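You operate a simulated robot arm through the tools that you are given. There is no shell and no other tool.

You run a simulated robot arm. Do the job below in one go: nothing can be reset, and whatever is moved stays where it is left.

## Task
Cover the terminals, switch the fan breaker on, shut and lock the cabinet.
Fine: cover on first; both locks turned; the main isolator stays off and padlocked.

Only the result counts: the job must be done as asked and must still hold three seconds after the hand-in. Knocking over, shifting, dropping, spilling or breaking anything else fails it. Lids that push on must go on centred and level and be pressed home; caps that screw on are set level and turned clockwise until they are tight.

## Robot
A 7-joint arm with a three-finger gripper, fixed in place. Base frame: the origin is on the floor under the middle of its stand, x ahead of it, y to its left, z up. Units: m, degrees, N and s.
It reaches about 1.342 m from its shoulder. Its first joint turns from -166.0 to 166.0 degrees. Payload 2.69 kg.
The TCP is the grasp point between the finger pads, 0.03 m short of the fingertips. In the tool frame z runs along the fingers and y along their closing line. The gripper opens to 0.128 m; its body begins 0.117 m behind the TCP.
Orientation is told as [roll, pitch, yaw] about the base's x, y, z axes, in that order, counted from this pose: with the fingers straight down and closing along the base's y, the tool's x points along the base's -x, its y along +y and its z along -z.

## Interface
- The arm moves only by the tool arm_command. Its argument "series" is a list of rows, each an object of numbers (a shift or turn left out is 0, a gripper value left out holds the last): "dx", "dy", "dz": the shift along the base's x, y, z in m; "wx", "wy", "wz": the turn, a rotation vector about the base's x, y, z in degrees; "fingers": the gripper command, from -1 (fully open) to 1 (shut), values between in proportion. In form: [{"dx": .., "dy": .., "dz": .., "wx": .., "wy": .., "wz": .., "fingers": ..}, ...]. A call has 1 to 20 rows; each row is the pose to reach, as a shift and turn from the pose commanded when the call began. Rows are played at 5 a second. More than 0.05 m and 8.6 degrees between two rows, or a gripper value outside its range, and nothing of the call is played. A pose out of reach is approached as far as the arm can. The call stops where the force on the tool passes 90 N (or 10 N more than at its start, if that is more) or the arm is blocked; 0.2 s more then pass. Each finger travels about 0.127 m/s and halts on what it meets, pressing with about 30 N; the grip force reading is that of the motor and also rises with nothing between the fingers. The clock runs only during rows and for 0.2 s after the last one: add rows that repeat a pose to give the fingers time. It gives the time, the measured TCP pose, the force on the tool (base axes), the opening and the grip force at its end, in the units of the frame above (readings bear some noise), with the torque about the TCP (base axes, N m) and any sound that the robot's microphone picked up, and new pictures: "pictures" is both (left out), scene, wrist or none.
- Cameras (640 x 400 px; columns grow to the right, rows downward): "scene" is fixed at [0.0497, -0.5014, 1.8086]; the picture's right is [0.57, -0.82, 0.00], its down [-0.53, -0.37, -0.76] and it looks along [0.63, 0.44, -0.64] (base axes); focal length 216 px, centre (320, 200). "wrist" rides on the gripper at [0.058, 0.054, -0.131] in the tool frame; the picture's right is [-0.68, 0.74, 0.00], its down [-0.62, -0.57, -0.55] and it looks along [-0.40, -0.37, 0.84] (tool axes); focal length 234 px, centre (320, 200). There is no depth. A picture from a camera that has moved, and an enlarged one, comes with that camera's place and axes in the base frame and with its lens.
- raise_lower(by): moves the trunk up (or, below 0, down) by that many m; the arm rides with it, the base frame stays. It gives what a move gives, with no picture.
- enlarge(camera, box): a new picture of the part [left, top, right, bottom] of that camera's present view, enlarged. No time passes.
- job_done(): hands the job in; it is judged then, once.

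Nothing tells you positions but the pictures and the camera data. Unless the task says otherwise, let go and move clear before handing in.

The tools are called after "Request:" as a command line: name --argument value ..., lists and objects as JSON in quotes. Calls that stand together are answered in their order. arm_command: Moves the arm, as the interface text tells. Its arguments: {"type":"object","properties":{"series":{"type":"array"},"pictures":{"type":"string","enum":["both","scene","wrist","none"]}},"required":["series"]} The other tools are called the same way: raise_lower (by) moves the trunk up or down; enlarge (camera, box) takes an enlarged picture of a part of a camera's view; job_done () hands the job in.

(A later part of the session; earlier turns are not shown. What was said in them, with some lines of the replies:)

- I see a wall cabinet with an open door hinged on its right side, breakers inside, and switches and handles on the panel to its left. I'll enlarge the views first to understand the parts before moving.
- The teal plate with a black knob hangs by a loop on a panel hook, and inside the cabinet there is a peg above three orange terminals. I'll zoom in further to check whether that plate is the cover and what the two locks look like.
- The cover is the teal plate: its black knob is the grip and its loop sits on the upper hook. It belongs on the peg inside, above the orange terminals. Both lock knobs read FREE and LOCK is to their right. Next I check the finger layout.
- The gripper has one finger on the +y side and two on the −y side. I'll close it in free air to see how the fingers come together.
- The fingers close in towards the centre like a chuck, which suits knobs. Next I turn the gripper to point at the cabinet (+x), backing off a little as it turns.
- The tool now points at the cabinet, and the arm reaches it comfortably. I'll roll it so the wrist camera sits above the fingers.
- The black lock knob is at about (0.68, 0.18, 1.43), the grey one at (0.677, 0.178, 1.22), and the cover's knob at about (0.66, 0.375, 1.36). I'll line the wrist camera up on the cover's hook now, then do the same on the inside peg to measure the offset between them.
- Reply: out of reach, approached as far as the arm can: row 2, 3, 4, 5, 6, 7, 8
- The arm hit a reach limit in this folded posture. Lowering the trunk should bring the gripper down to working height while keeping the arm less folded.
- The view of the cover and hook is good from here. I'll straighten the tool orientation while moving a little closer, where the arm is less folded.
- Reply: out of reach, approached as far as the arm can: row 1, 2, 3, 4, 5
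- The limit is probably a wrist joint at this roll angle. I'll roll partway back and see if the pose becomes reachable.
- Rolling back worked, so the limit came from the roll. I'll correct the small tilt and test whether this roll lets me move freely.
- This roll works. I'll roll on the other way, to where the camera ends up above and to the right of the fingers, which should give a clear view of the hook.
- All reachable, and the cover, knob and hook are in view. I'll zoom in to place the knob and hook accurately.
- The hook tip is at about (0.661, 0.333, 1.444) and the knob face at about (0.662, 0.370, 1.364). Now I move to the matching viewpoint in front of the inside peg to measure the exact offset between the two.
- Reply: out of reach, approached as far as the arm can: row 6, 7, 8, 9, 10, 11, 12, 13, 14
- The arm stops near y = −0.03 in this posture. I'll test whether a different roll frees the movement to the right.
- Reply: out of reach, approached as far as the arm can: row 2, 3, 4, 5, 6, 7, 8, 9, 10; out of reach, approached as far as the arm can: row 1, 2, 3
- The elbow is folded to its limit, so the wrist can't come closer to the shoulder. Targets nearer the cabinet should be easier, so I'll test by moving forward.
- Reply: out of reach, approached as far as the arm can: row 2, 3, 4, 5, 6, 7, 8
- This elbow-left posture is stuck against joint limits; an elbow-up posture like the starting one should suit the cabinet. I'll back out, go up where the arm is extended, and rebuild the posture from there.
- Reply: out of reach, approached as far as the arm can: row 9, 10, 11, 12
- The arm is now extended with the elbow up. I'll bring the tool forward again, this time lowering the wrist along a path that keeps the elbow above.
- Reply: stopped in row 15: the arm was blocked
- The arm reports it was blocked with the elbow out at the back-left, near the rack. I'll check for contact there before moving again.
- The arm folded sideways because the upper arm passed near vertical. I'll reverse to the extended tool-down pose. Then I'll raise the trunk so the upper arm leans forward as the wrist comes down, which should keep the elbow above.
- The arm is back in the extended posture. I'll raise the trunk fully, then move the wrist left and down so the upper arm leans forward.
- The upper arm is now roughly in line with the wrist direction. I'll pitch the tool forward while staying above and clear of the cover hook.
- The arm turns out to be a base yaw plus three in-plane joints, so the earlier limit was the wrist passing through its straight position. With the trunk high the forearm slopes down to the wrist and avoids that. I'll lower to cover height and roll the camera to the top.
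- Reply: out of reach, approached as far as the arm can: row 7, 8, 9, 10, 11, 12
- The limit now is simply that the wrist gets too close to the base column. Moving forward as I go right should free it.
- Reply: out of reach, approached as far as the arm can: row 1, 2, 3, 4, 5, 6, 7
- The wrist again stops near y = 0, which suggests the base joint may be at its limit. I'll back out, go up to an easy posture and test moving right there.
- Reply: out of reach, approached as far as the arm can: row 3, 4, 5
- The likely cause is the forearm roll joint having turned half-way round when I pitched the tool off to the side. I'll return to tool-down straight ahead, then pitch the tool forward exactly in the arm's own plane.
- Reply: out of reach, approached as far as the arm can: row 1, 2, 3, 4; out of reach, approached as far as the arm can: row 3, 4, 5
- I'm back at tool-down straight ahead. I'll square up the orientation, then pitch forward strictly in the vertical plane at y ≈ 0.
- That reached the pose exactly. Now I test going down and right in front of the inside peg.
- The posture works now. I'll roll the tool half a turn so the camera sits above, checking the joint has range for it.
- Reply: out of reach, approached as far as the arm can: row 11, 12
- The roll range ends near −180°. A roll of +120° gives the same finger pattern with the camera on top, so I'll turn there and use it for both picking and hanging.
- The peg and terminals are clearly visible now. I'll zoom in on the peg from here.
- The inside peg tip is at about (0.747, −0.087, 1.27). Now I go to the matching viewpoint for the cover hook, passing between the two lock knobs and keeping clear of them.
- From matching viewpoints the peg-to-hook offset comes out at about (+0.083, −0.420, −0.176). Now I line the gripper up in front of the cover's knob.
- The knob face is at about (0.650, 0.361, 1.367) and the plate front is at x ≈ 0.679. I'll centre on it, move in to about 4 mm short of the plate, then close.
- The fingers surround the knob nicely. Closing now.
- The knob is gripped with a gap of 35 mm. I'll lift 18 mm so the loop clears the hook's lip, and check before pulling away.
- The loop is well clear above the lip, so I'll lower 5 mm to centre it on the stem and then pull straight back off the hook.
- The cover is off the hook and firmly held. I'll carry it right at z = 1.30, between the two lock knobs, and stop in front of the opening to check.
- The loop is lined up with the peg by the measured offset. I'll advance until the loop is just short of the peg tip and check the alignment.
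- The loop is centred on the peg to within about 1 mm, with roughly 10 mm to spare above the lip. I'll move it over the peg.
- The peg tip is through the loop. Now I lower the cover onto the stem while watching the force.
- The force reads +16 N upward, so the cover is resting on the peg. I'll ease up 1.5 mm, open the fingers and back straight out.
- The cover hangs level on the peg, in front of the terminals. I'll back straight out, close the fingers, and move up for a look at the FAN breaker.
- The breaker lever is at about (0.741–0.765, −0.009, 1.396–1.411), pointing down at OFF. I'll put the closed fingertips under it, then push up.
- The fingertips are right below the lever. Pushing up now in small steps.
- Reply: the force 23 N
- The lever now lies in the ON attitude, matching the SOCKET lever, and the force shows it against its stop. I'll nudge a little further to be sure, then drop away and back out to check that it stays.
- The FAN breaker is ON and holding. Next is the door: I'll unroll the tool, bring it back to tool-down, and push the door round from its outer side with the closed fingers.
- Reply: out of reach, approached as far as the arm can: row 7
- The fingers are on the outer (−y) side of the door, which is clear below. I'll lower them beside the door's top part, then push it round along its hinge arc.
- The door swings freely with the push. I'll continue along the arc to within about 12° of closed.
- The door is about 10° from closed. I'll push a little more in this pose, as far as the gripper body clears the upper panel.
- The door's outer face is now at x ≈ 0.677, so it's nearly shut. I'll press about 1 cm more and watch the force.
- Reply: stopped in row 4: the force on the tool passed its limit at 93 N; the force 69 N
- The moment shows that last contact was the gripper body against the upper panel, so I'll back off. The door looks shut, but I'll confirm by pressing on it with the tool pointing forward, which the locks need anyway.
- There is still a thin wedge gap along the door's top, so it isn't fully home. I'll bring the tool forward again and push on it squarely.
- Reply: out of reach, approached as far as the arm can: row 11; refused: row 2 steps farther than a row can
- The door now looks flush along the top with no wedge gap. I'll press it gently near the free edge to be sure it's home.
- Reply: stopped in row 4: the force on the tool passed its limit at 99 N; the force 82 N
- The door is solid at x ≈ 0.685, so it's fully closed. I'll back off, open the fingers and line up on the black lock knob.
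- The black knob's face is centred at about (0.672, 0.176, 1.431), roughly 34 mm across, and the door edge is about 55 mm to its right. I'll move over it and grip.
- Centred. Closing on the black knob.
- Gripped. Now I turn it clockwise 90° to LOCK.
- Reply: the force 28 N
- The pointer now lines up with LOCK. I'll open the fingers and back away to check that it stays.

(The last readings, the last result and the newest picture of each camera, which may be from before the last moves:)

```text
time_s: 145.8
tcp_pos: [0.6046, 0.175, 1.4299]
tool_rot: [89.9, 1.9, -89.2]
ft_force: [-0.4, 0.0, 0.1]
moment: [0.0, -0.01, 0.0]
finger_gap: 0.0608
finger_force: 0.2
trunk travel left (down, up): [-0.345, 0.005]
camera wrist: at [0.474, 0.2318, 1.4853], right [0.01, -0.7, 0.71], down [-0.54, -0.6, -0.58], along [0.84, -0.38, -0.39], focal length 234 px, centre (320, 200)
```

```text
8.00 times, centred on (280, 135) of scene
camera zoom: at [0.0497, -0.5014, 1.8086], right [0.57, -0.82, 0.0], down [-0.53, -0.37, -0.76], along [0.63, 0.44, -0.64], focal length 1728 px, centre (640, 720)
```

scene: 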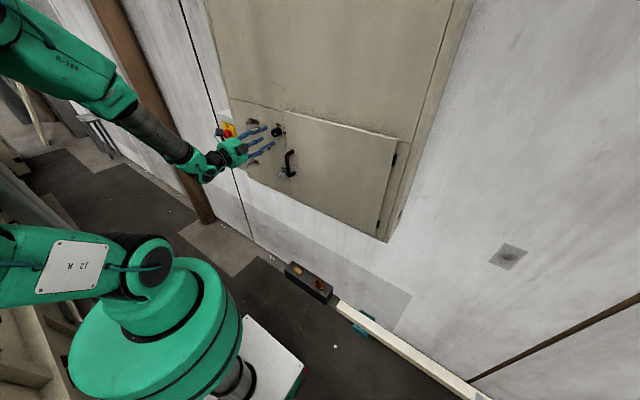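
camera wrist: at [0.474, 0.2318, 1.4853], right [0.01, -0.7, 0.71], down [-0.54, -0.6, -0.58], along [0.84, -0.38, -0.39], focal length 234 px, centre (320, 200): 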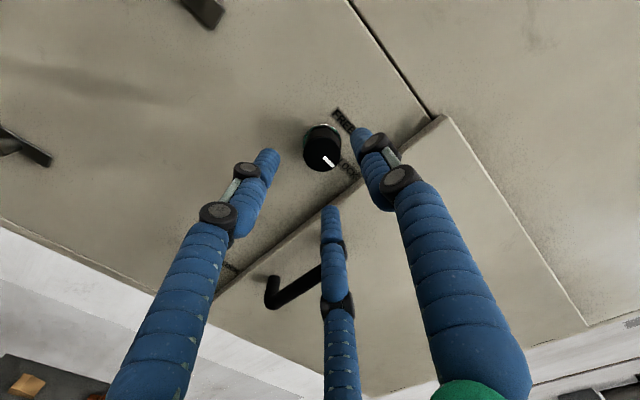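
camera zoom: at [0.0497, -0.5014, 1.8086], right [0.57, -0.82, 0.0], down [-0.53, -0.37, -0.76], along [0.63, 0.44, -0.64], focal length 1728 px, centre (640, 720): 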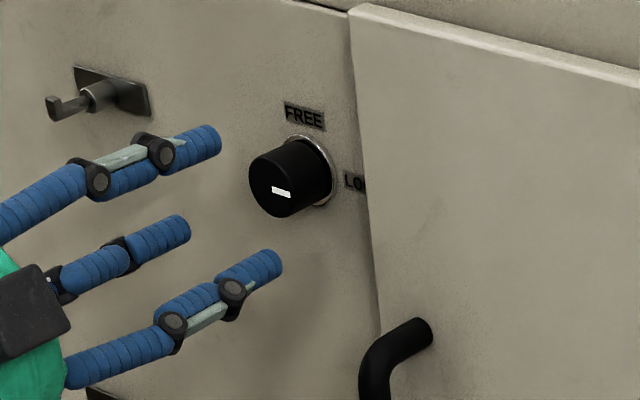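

The black lock stays at LOCK. Now I roll back and go down to the grey lock knob.

Request:
arm_command --series '[{"wx": -8.4, "dz": -0.018}, {"wx": -16.8, "dz": -0.036}, {"wx": -25.2, "dz": -0.054}, {"wx": -33.6, "dz": -0.072}, {"wx": -42, "dz": -0.09}, {"wx": -50.4, "dz": -0.108}, {"wx": -58.8, "dz": -0.126}, {"wx": -67.2, "dz": -0.144}, {"wx": -75.6, "dz": -0.162}, {"wx": -84, "dz": -0.18}, {"wx": -90, "dz": -0.198}, {"wx": -92, "dz": -0.208}, {"wx": -92, "dz": -0.208}]' --pictures "both"

Request:
enlarge --camera "wrist" --box '[220, 60, 420, 200]'

Request:
enlarge --camera "scene" --box '[250, 145, 310, 195]'

```text
time_s: 148.7
tcp_pos: [0.6048, 0.1759, 1.2204]
tool_rot: [-13.4, -89.2, 13.2]
ft_force: [0.3, 0.0, 0.5]
moment: [0.02, 0.03, -0.02]
finger_gap: 0.0606
finger_force: 0.0
trunk travel left (down, up): [-0.345, 0.005]
camera wrist: at [0.473, 0.2307, 1.164], right [0.01, 0.74, 0.67], down [-0.54, -0.56, 0.62], along [0.84, -0.37, 0.39], focal length 234 px, centre (320, 200)
```

scene: 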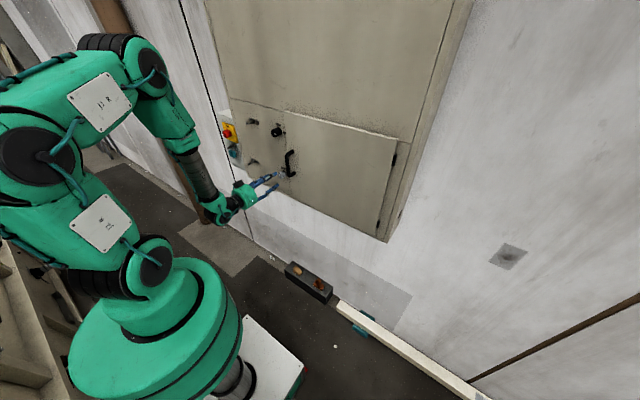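
wrist: 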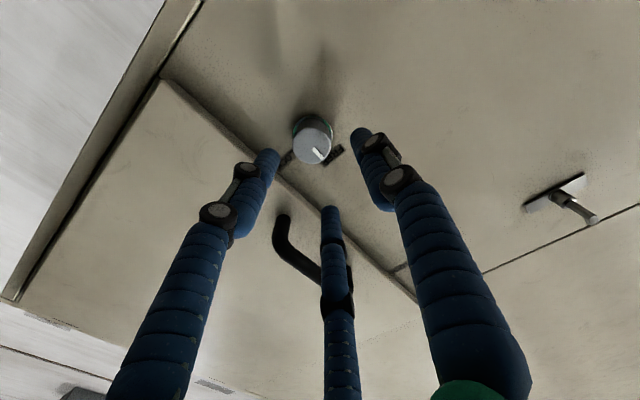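

```text
2.86 times, centred on (320, 130) of wrist
camera zoom: at [0.473, 0.2307, 1.164], right [0.01, 0.74, 0.67], down [-0.54, -0.56, 0.62], along [0.84, -0.37, 0.39], focal length 669 px, centre (320, 400)
```

zoom: 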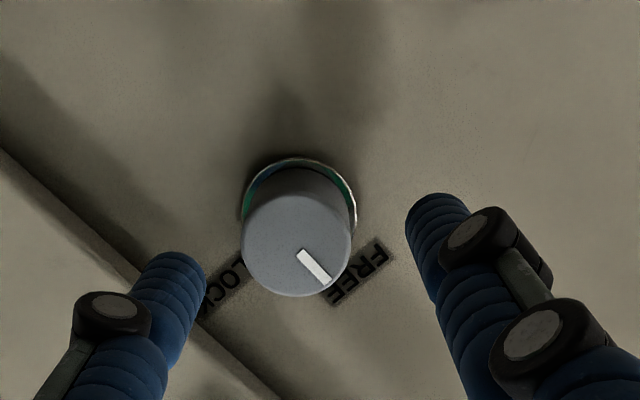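

```text
8.00 times, centred on (280, 170) of scene
camera zoom: at [0.0497, -0.5014, 1.8086], right [0.57, -0.82, 0.0], down [-0.53, -0.37, -0.76], along [0.63, 0.44, -0.64], focal length 1728 px, centre (640, 440)
```

zoom: 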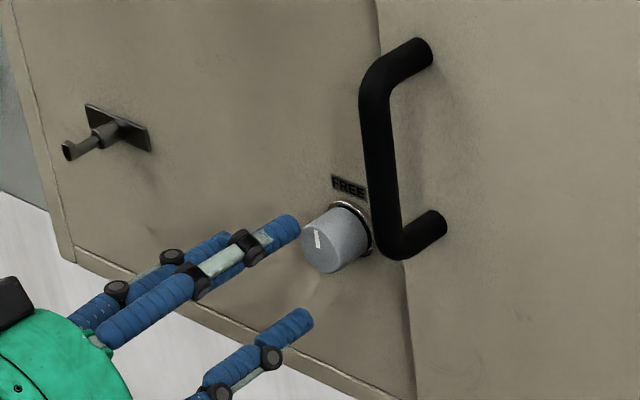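

The grey knob's face is at about (0.674, 0.175, 1.2145). I'll move over it the same way and check before gripping.

Request:
arm_command --series '[{"dy": -0.0014, "dz": -0.0075}, {"dy": -0.0014, "dz": -0.0075, "dx": 0.015}, {"dy": -0.0014, "dz": -0.0075, "dx": 0.03}, {"dy": -0.0014, "dz": -0.0075, "dx": 0.045}, {"dy": -0.0014, "dz": -0.0075, "dx": 0.056}, {"dy": -0.0014, "dz": -0.0075, "dx": 0.056}]' --pictures "both"

Request:
enlarge --camera "wrist" --box '[240, 100, 400, 220]'

Request:
enlarge --camera "scene" --box '[250, 145, 310, 195]'

```text
time_s: 150.1
tcp_pos: [0.6617, 0.1743, 1.2134]
tool_rot: [-9.7, -89.2, 9.6]
ft_force: [0.0, 0.1, -0.8]
moment: [-0.02, 0.02, 0.03]
finger_gap: 0.0608
finger_force: 0.0
trunk travel left (down, up): [-0.345, 0.005]
camera wrist: at [0.5298, 0.2291, 1.1569], right [0.01, 0.74, 0.67], down [-0.54, -0.56, 0.62], along [0.84, -0.37, 0.39], focal length 234 px, centre (320, 200)
```

scene: 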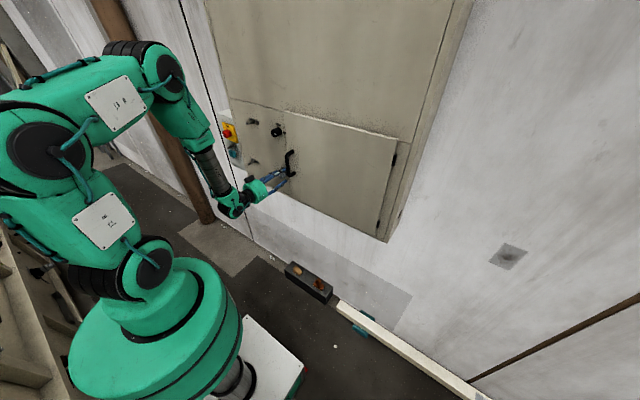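
wrist: 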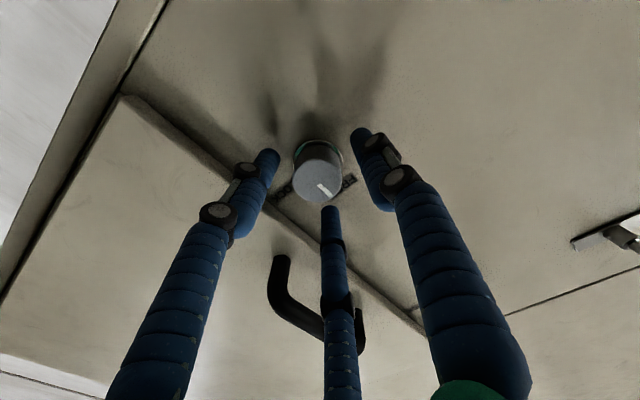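

```text
3.33 times, centred on (320, 160) of wrist
camera zoom: at [0.5298, 0.2291, 1.1569], right [0.01, 0.74, 0.67], down [-0.54, -0.56, 0.62], along [0.84, -0.37, 0.39], focal length 781 px, centre (320, 333)
```

zoom: 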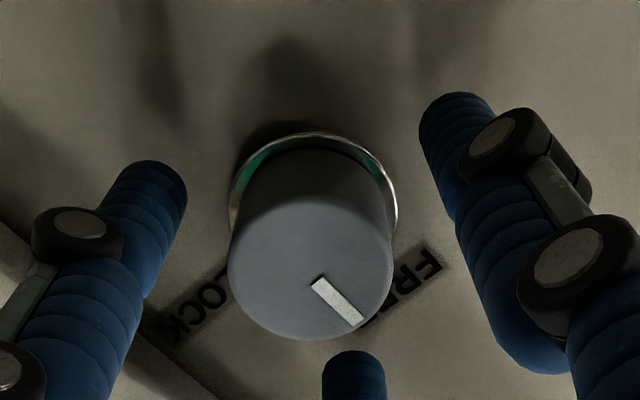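

```text
8.00 times, centred on (280, 170) of scene
camera zoom: at [0.0497, -0.5014, 1.8086], right [0.57, -0.82, 0.0], down [-0.53, -0.37, -0.76], along [0.63, 0.44, -0.64], focal length 1728 px, centre (640, 440)
```

zoom: 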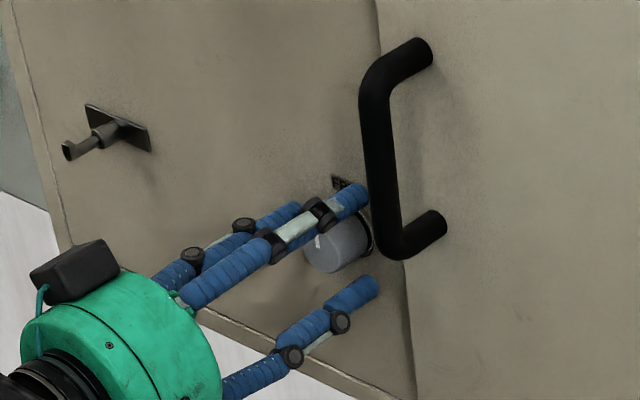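

The alignment matches the black knob's to within a millimetre or two. Closing and turning clockwise 90°.

Request:
arm_command --series '[{"dz": -0.001, "fingers": 0.3}, {"dz": -0.001, "fingers": 0.6}, {"dz": -0.001, "fingers": 1.0}, {"dz": -0.001, "fingers": 1.0}, {"dz": -0.001, "fingers": 1.0}]' --pictures "wrist"

Request:
arm_command --series '[{"wx": 7}, {"wx": 14}, {"wx": 21}, {"wx": 28}, {"wx": 35}, {"wx": 42}, {"wx": 49}, {"wx": 56}, {"wx": 63}, {"wx": 70}, {"wx": 77}, {"wx": 84}, {"wx": 90}, {"wx": 93}, {"wx": 93}]' --pictures "both"

Request:
enlarge --camera "wrist" --box '[240, 100, 400, 220]'

Request:
enlarge --camera "scene" --box '[250, 145, 310, 195]'

```text
time_s: 151.2
tcp_pos: [0.6615, 0.1747, 1.2127]
tool_rot: [-9.9, -89.1, 9.8]
ft_force: [0.3, -1.6, -11.6]
moment: [0.22, 0.03, 0.21]
finger_gap: 0.0344
finger_force: 44.6
trunk travel left (down, up): [-0.345, 0.005]
camera wrist: at [0.5299, 0.2288, 1.1554], right [0.01, 0.74, 0.67], down [-0.54, -0.56, 0.63], along [0.84, -0.37, 0.39], focal length 234 px, centre (320, 200)
```

wrist: 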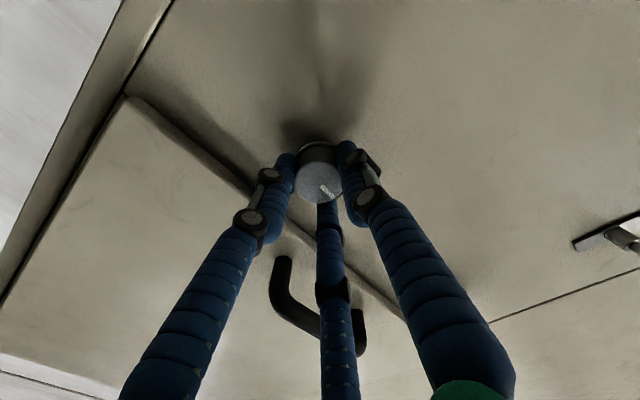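

```text
time_s: 154.4
tcp_pos: [0.6606, 0.1743, 1.2109]
tool_rot: [89.7, 2.9, -89.3]
ft_force: [-9.7, -6.8, -43.7]
moment: [-0.45, 1.07, -0.52]
finger_gap: 0.0331
finger_force: 44.5
trunk travel left (down, up): [-0.345, 0.005]
camera wrist: at [0.5303, 0.2293, 1.268], right [0.01, -0.71, 0.7], down [-0.54, -0.59, -0.59], along [0.84, -0.37, -0.4], focal length 234 px, centre (320, 200)
```

scene: 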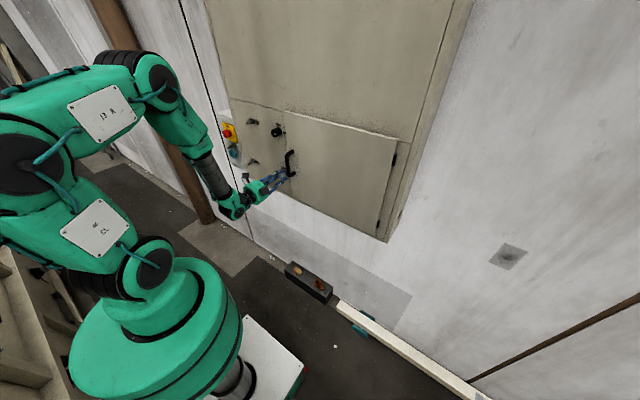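
wrist: 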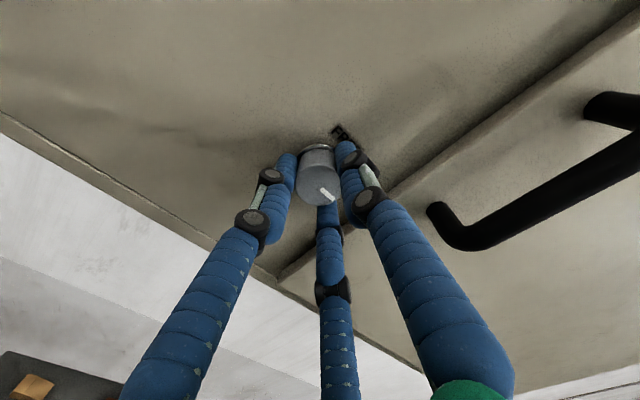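

```text
3.33 times, centred on (320, 160) of wrist
camera zoom: at [0.5303, 0.2293, 1.268], right [0.01, -0.71, 0.7], down [-0.54, -0.59, -0.59], along [0.84, -0.37, -0.4], focal length 781 px, centre (320, 333)
```

zoom: 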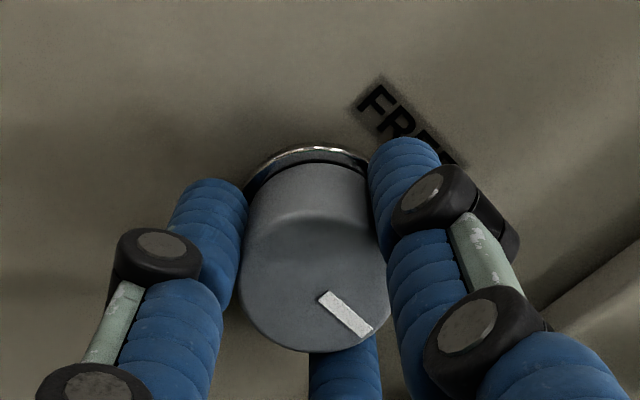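

```text
8.00 times, centred on (280, 170) of scene
camera zoom: at [0.0497, -0.5014, 1.8086], right [0.57, -0.82, 0.0], down [-0.53, -0.37, -0.76], along [0.63, 0.44, -0.64], focal length 1728 px, centre (640, 440)
```

zoom: 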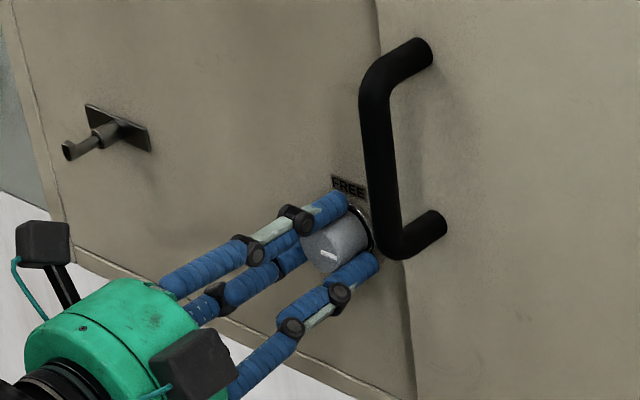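

The grey pointer is at LOCK too, and there's torque from its stop. I'll release and back away.

Request:
arm_command --series '[{"fingers": 0.5}, {"fingers": 0.1}, {"fingers": 0.05}, {"dx": -0.015}, {"dx": -0.03}, {"dx": -0.05}, {"dx": -0.06}, {"dx": -0.06}]' --pictures "both"

Request:
enlarge --camera "wrist" --box '[240, 60, 440, 200]'

Request:
enlarge --camera "scene" --box '[250, 145, 310, 195]'

Request:
enlarge --camera "scene" --box '[212, 100, 420, 250]'

```text
time_s: 156.2
tcp_pos: [0.6003, 0.175, 1.2125]
tool_rot: [89.8, 3.0, -89.2]
ft_force: [0.6, -0.2, 0.0]
moment: [-0.04, 0.02, 0.0]
finger_gap: 0.0608
finger_force: 0.1
trunk travel left (down, up): [-0.345, 0.005]
camera wrist: at [0.4685, 0.2296, 1.2692], right [0.01, -0.71, 0.7], down [-0.54, -0.59, -0.59], along [0.84, -0.37, -0.39], focal length 234 px, centre (320, 200)
```

scene: 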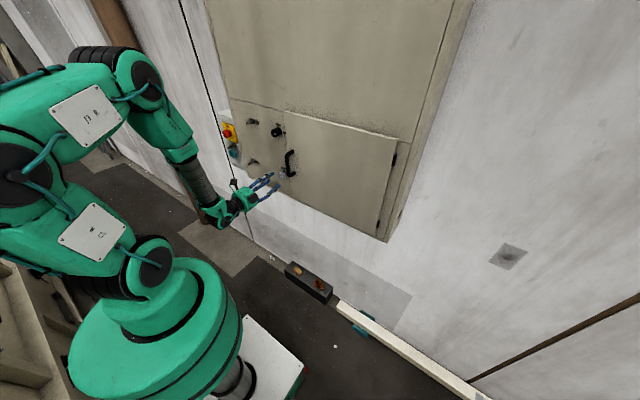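
wrist: 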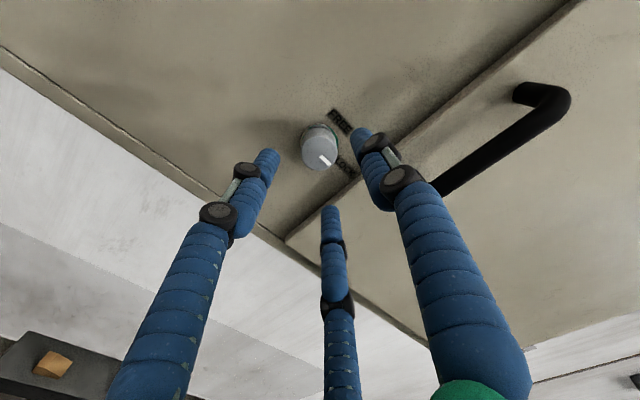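

```text
2.86 times, centred on (340, 130) of wrist
camera zoom: at [0.4685, 0.2296, 1.2692], right [0.01, -0.71, 0.7], down [-0.54, -0.59, -0.59], along [0.84, -0.37, -0.39], focal length 669 px, centre (263, 400)
```

zoom: 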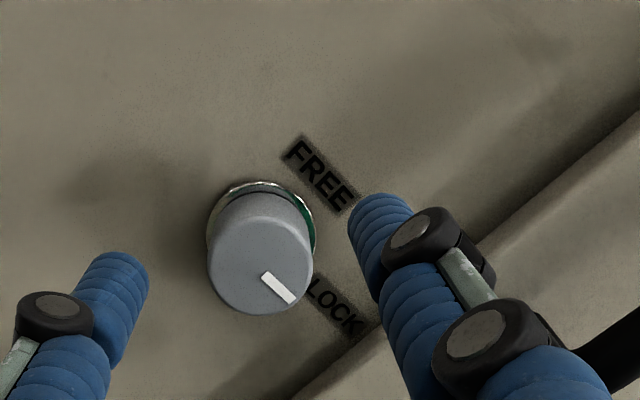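

```text
8.00 times, centred on (280, 170) of scene
camera zoom: at [0.0497, -0.5014, 1.8086], right [0.57, -0.82, 0.0], down [-0.53, -0.37, -0.76], along [0.63, 0.44, -0.64], focal length 1728 px, centre (640, 440)
```

zoom: 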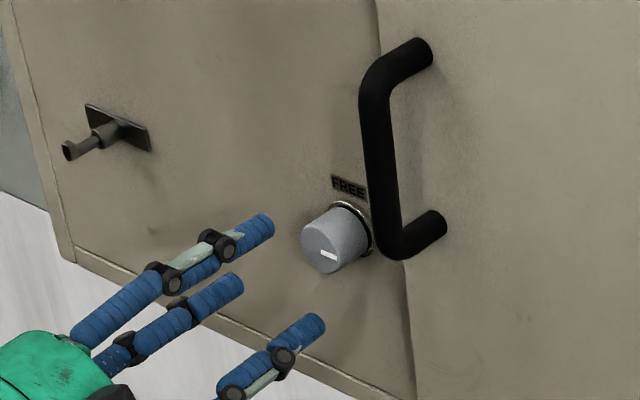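

```text
2.67 times, centred on (316, 175) of scene
camera zoom: at [0.0497, -0.5014, 1.8086], right [0.57, -0.82, 0.0], down [-0.53, -0.37, -0.76], along [0.63, 0.44, -0.64], focal length 576 px, centre (331, 267)
```

zoom: 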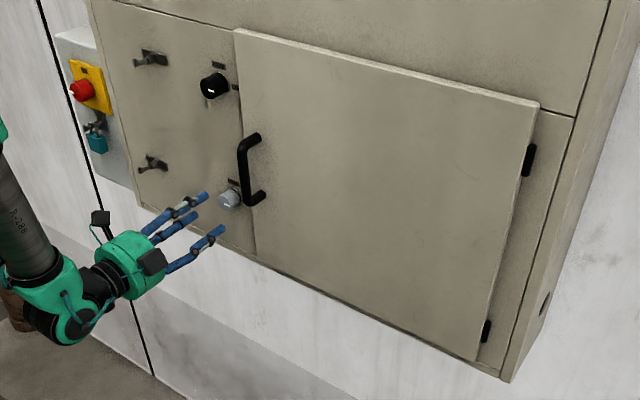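

Both locks read LOCK, but the black one looks a few degrees short of its stop compared with the grey one. I'll go back up, regrip it at this roll, and turn it a little further to its stop.

Request:
arm_command --series '[{"dz": 0.04}, {"dz": 0.08}, {"dz": 0.12}, {"dz": 0.16}, {"dz": 0.2}, {"dz": 0.2187, "dy": 0.0005}, {"dz": 0.2187, "dy": 0.0005, "dx": 0.02}, {"dz": 0.2187, "dy": 0.0005, "dx": 0.04}, {"dz": 0.2187, "dy": 0.0005, "dx": 0.0605}, {"dz": 0.2187, "dy": 0.0005, "dx": 0.0605}]' --pictures "wrist"

Request:
enlarge --camera "wrist" --box '[240, 100, 400, 220]'

```text
time_s: 158.4
tcp_pos: [0.6611, 0.1763, 1.4315]
tool_rot: [90.0, 3.0, -89.2]
ft_force: [0.3, 0.1, -0.4]
moment: [-0.01, -0.01, 0.0]
finger_gap: 0.061
finger_force: 0.0
trunk travel left (down, up): [-0.345, 0.005]
camera wrist: at [0.5302, 0.2306, 1.4891], right [0.01, -0.71, 0.7], down [-0.54, -0.59, -0.59], along [0.84, -0.37, -0.39], focal length 234 px, centre (320, 200)
```

wrist: 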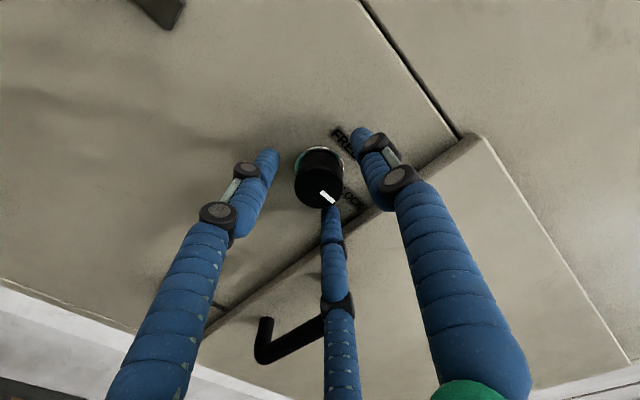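

```text
3.33 times, centred on (320, 160) of wrist
camera zoom: at [0.5302, 0.2306, 1.4891], right [0.01, -0.71, 0.7], down [-0.54, -0.59, -0.59], along [0.84, -0.37, -0.39], focal length 781 px, centre (320, 333)
```

zoom: 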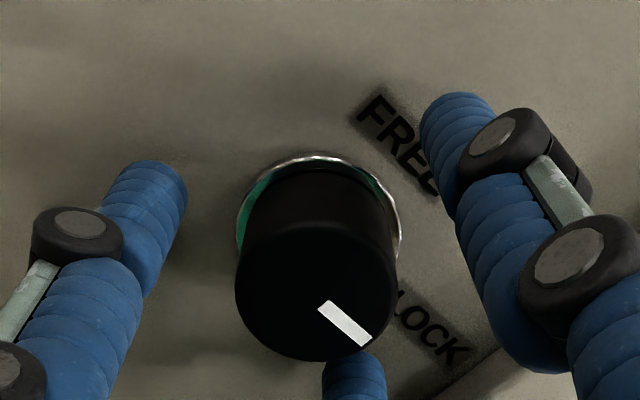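

Request:
arm_command --series '[{"fingers": 0.3}, {"fingers": 0.6}, {"fingers": 1.0}, {"fingers": 1.0}, {"fingers": 1.0}, {"wx": 3}, {"wx": 6}, {"wx": 9}, {"wx": 11}, {"wx": 11}]' --pictures "both"

Request:
enlarge --camera "wrist" --box '[240, 100, 400, 220]'

```text
time_s: 160.7
tcp_pos: [0.6611, 0.174, 1.4299]
tool_rot: [90.0, 13.9, -89.4]
ft_force: [-5.1, -7.3, -21.0]
moment: [-0.03, 0.6, -0.37]
finger_gap: 0.0327
finger_force: 45.4
trunk travel left (down, up): [-0.345, 0.005]
camera wrist: at [0.5301, 0.2176, 1.4964], right [0.01, -0.83, 0.55], down [-0.54, -0.47, -0.7], along [0.84, -0.29, -0.46], focal length 234 px, centre (320, 200)
```

scene: 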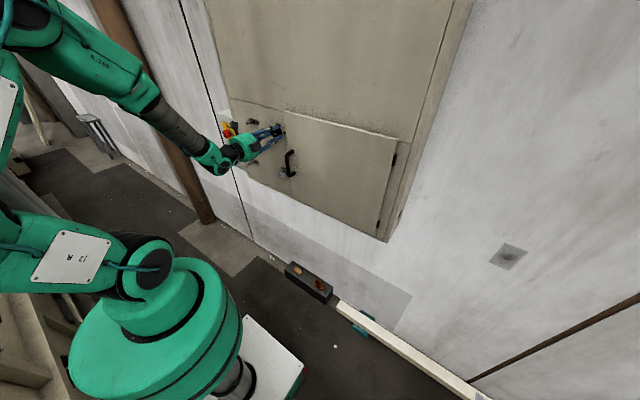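
wrist: 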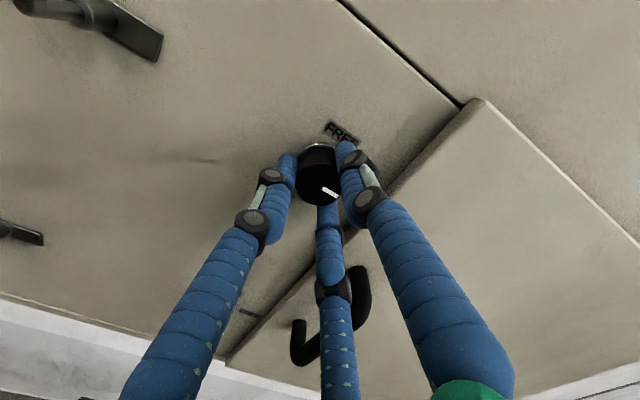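

```text
3.33 times, centred on (320, 160) of wrist
camera zoom: at [0.5301, 0.2176, 1.4964], right [0.01, -0.83, 0.55], down [-0.54, -0.47, -0.7], along [0.84, -0.29, -0.46], focal length 781 px, centre (320, 333)
```

zoom: 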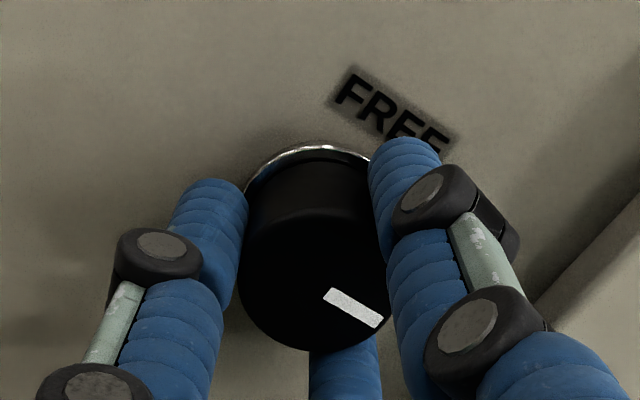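

The pointer is now exactly parallel to the label text, and the tool slipped at the stop, so the black lock is fully turned. I'll release and move clear.

Request:
arm_command --series '[{"fingers": 0.5}, {"fingers": 0.1}, {"fingers": 0.05}, {"dx": -0.015}, {"dx": -0.03}, {"dx": -0.05}, {"dx": -0.08}, {"dx": -0.1, "dy": 0.02}, {"dx": -0.11, "dy": 0.05}, {"dx": -0.11, "dy": 0.05}]' --pictures "both"

Request:
enlarge --camera "scene" --box '[212, 100, 420, 250]'

Request:
enlarge --camera "scene" --box '[250, 110, 310, 195]'

Request:
enlarge --camera "scene" --box '[212, 115, 260, 165]'

Request:
enlarge --camera "scene" --box '[270, 240, 430, 340]'

```text
time_s: 162.8
tcp_pos: [0.5521, 0.2255, 1.433]
tool_rot: [90.0, 13.9, -89.2]
ft_force: [-0.5, 0.7, -0.3]
moment: [-0.01, -0.01, -0.01]
finger_gap: 0.0609
finger_force: 0.1
trunk travel left (down, up): [-0.345, 0.005]
camera wrist: at [0.4214, 0.268, 1.499], right [0.01, -0.83, 0.55], down [-0.54, -0.47, -0.7], along [0.84, -0.29, -0.46], focal length 234 px, centre (320, 200)
```

scene: 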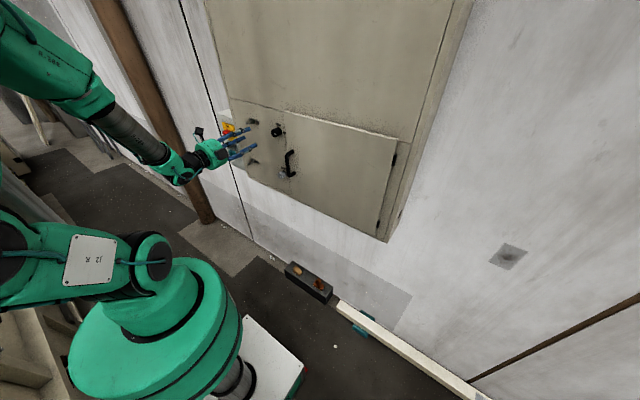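
wrist: 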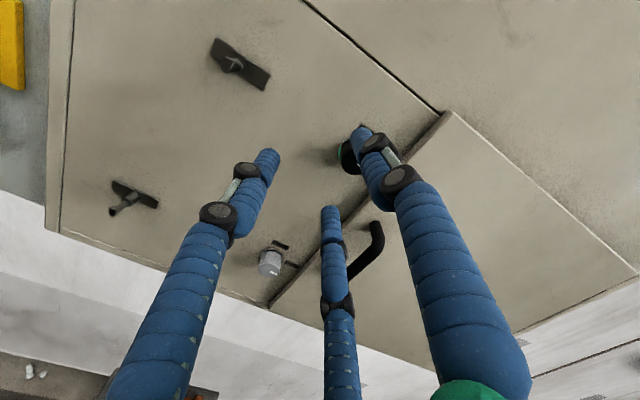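

```text
2.67 times, centred on (316, 175) of scene
camera zoom: at [0.0497, -0.5014, 1.8086], right [0.57, -0.82, 0.0], down [-0.53, -0.37, -0.76], along [0.63, 0.44, -0.64], focal length 576 px, centre (331, 267)
```

zoom: 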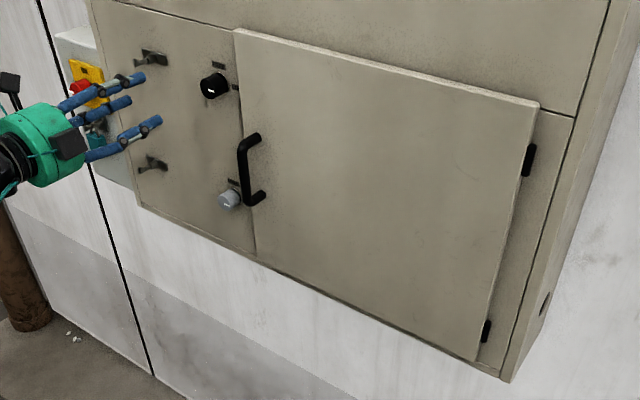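

```text
4.71 times, centred on (280, 152) of scene
camera zoom: at [0.0497, -0.5014, 1.8086], right [0.57, -0.82, 0.0], down [-0.53, -0.37, -0.76], along [0.63, 0.44, -0.64], focal length 1016 px, centre (508, 424)
```

zoom: 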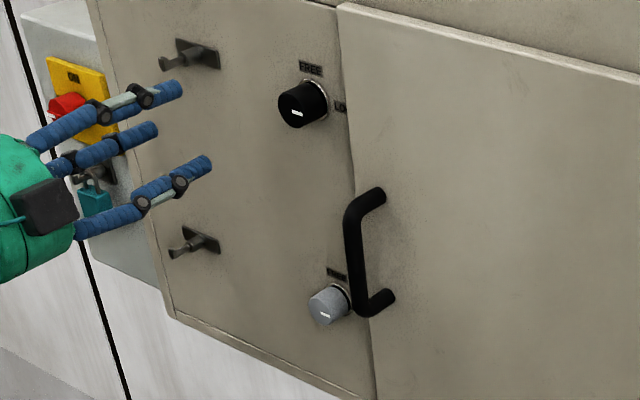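

```text
8.00 times, centred on (236, 140) of scene
camera zoom: at [0.0497, -0.5014, 1.8086], right [0.57, -0.82, 0.0], down [-0.53, -0.37, -0.76], along [0.63, 0.44, -0.64], focal length 1728 px, centre (992, 680)
```

zoom: 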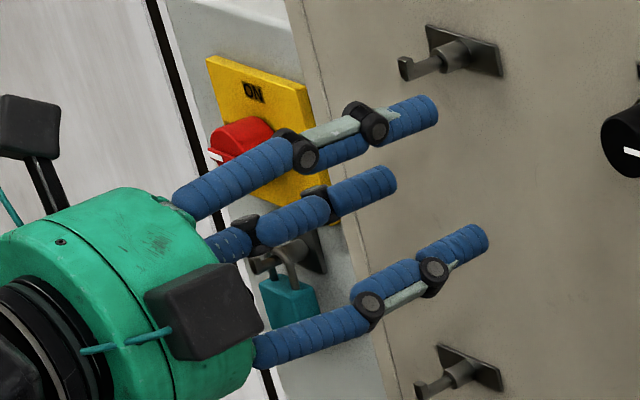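

```text
4.00 times, centred on (350, 290) of scene
camera zoom: at [0.0497, -0.5014, 1.8086], right [0.57, -0.82, 0.0], down [-0.53, -0.37, -0.76], along [0.63, 0.44, -0.64], focal length 864 px, centre (200, -160)
```

zoom: 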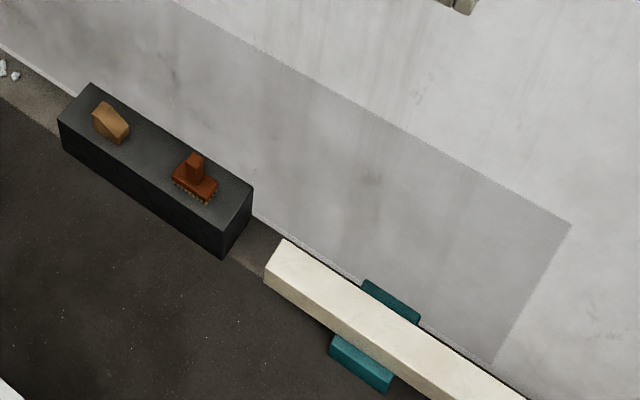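

Cover on, breaker on, door shut and both locks at LOCK. I'll raise the arm a bit more for clearance and take a last look at the isolator and padlock.

Request:
arm_command --series '[{"dz": 0.04}, {"dz": 0.08}, {"dz": 0.12}, {"dz": 0.16}, {"dz": 0.16}]' --pictures "scene"

Request:
enlarge --camera "scene" --box '[212, 100, 312, 200]'

```text
time_s: 164.1
tcp_pos: [0.5515, 0.2264, 1.5929]
tool_rot: [90.0, 13.9, -89.1]
ft_force: [0.1, -0.3, -0.6]
moment: [0.01, 0.0, -0.01]
finger_gap: 0.0605
finger_force: 0.0
trunk travel left (down, up): [-0.345, 0.005]
```

scene: 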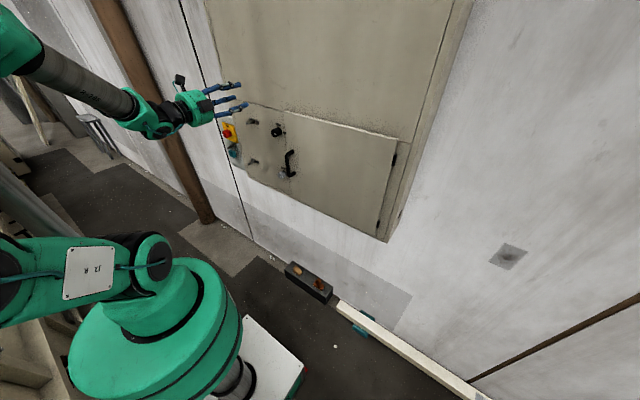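

```text
4.00 times, centred on (262, 150) of scene
camera zoom: at [0.0497, -0.5014, 1.8086], right [0.57, -0.82, 0.0], down [-0.53, -0.37, -0.76], along [0.63, 0.44, -0.64], focal length 864 px, centre (552, 400)
```

zoom: 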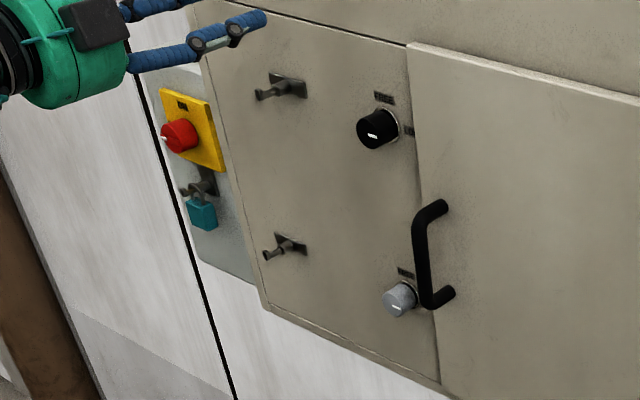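

The isolator is unchanged: off, with its padlock on. The door is flush, both lock pointers are at LOCK, and the arm is clear with nothing held, so I'm handing the job in.

Request:
job_done

```text
The job is handed in.
```

The terminals are covered, the fan breaker is on, and the cabinet is shut with both locks turned. The job is handed in, but I haven't been given the judged result.

- **Cover:** I moved it from the panel hook to the peg inside the cabinet before touching anything else. It hangs level in front of the three terminals.
- **Fan breaker:** I pushed the lever up to ON, and it stayed there after I let go. I didn't touch the socket breaker.
- **Door:** It is closed and flush. When I pressed near its free edge at over 90 N, it didn't move.
- **Locks:** Both pointers are at LOCK. The black one looked a few degrees short at first, so I gripped it again and turned it to its stop.
- **Main isolator:** I didn't touch it. It is still off and padlocked.

**Unplanned contacts:**
- While I was setting up the arm's posture, it reported being blocked once. It may have touched something behind or beside it; nothing looked disturbed afterwards.
- While I was closing the door, the gripper body pressed on the fixed upper panel until the 90 N limit stopped it. I saw no damage.

The gripper is empty and clear of the cabinet.
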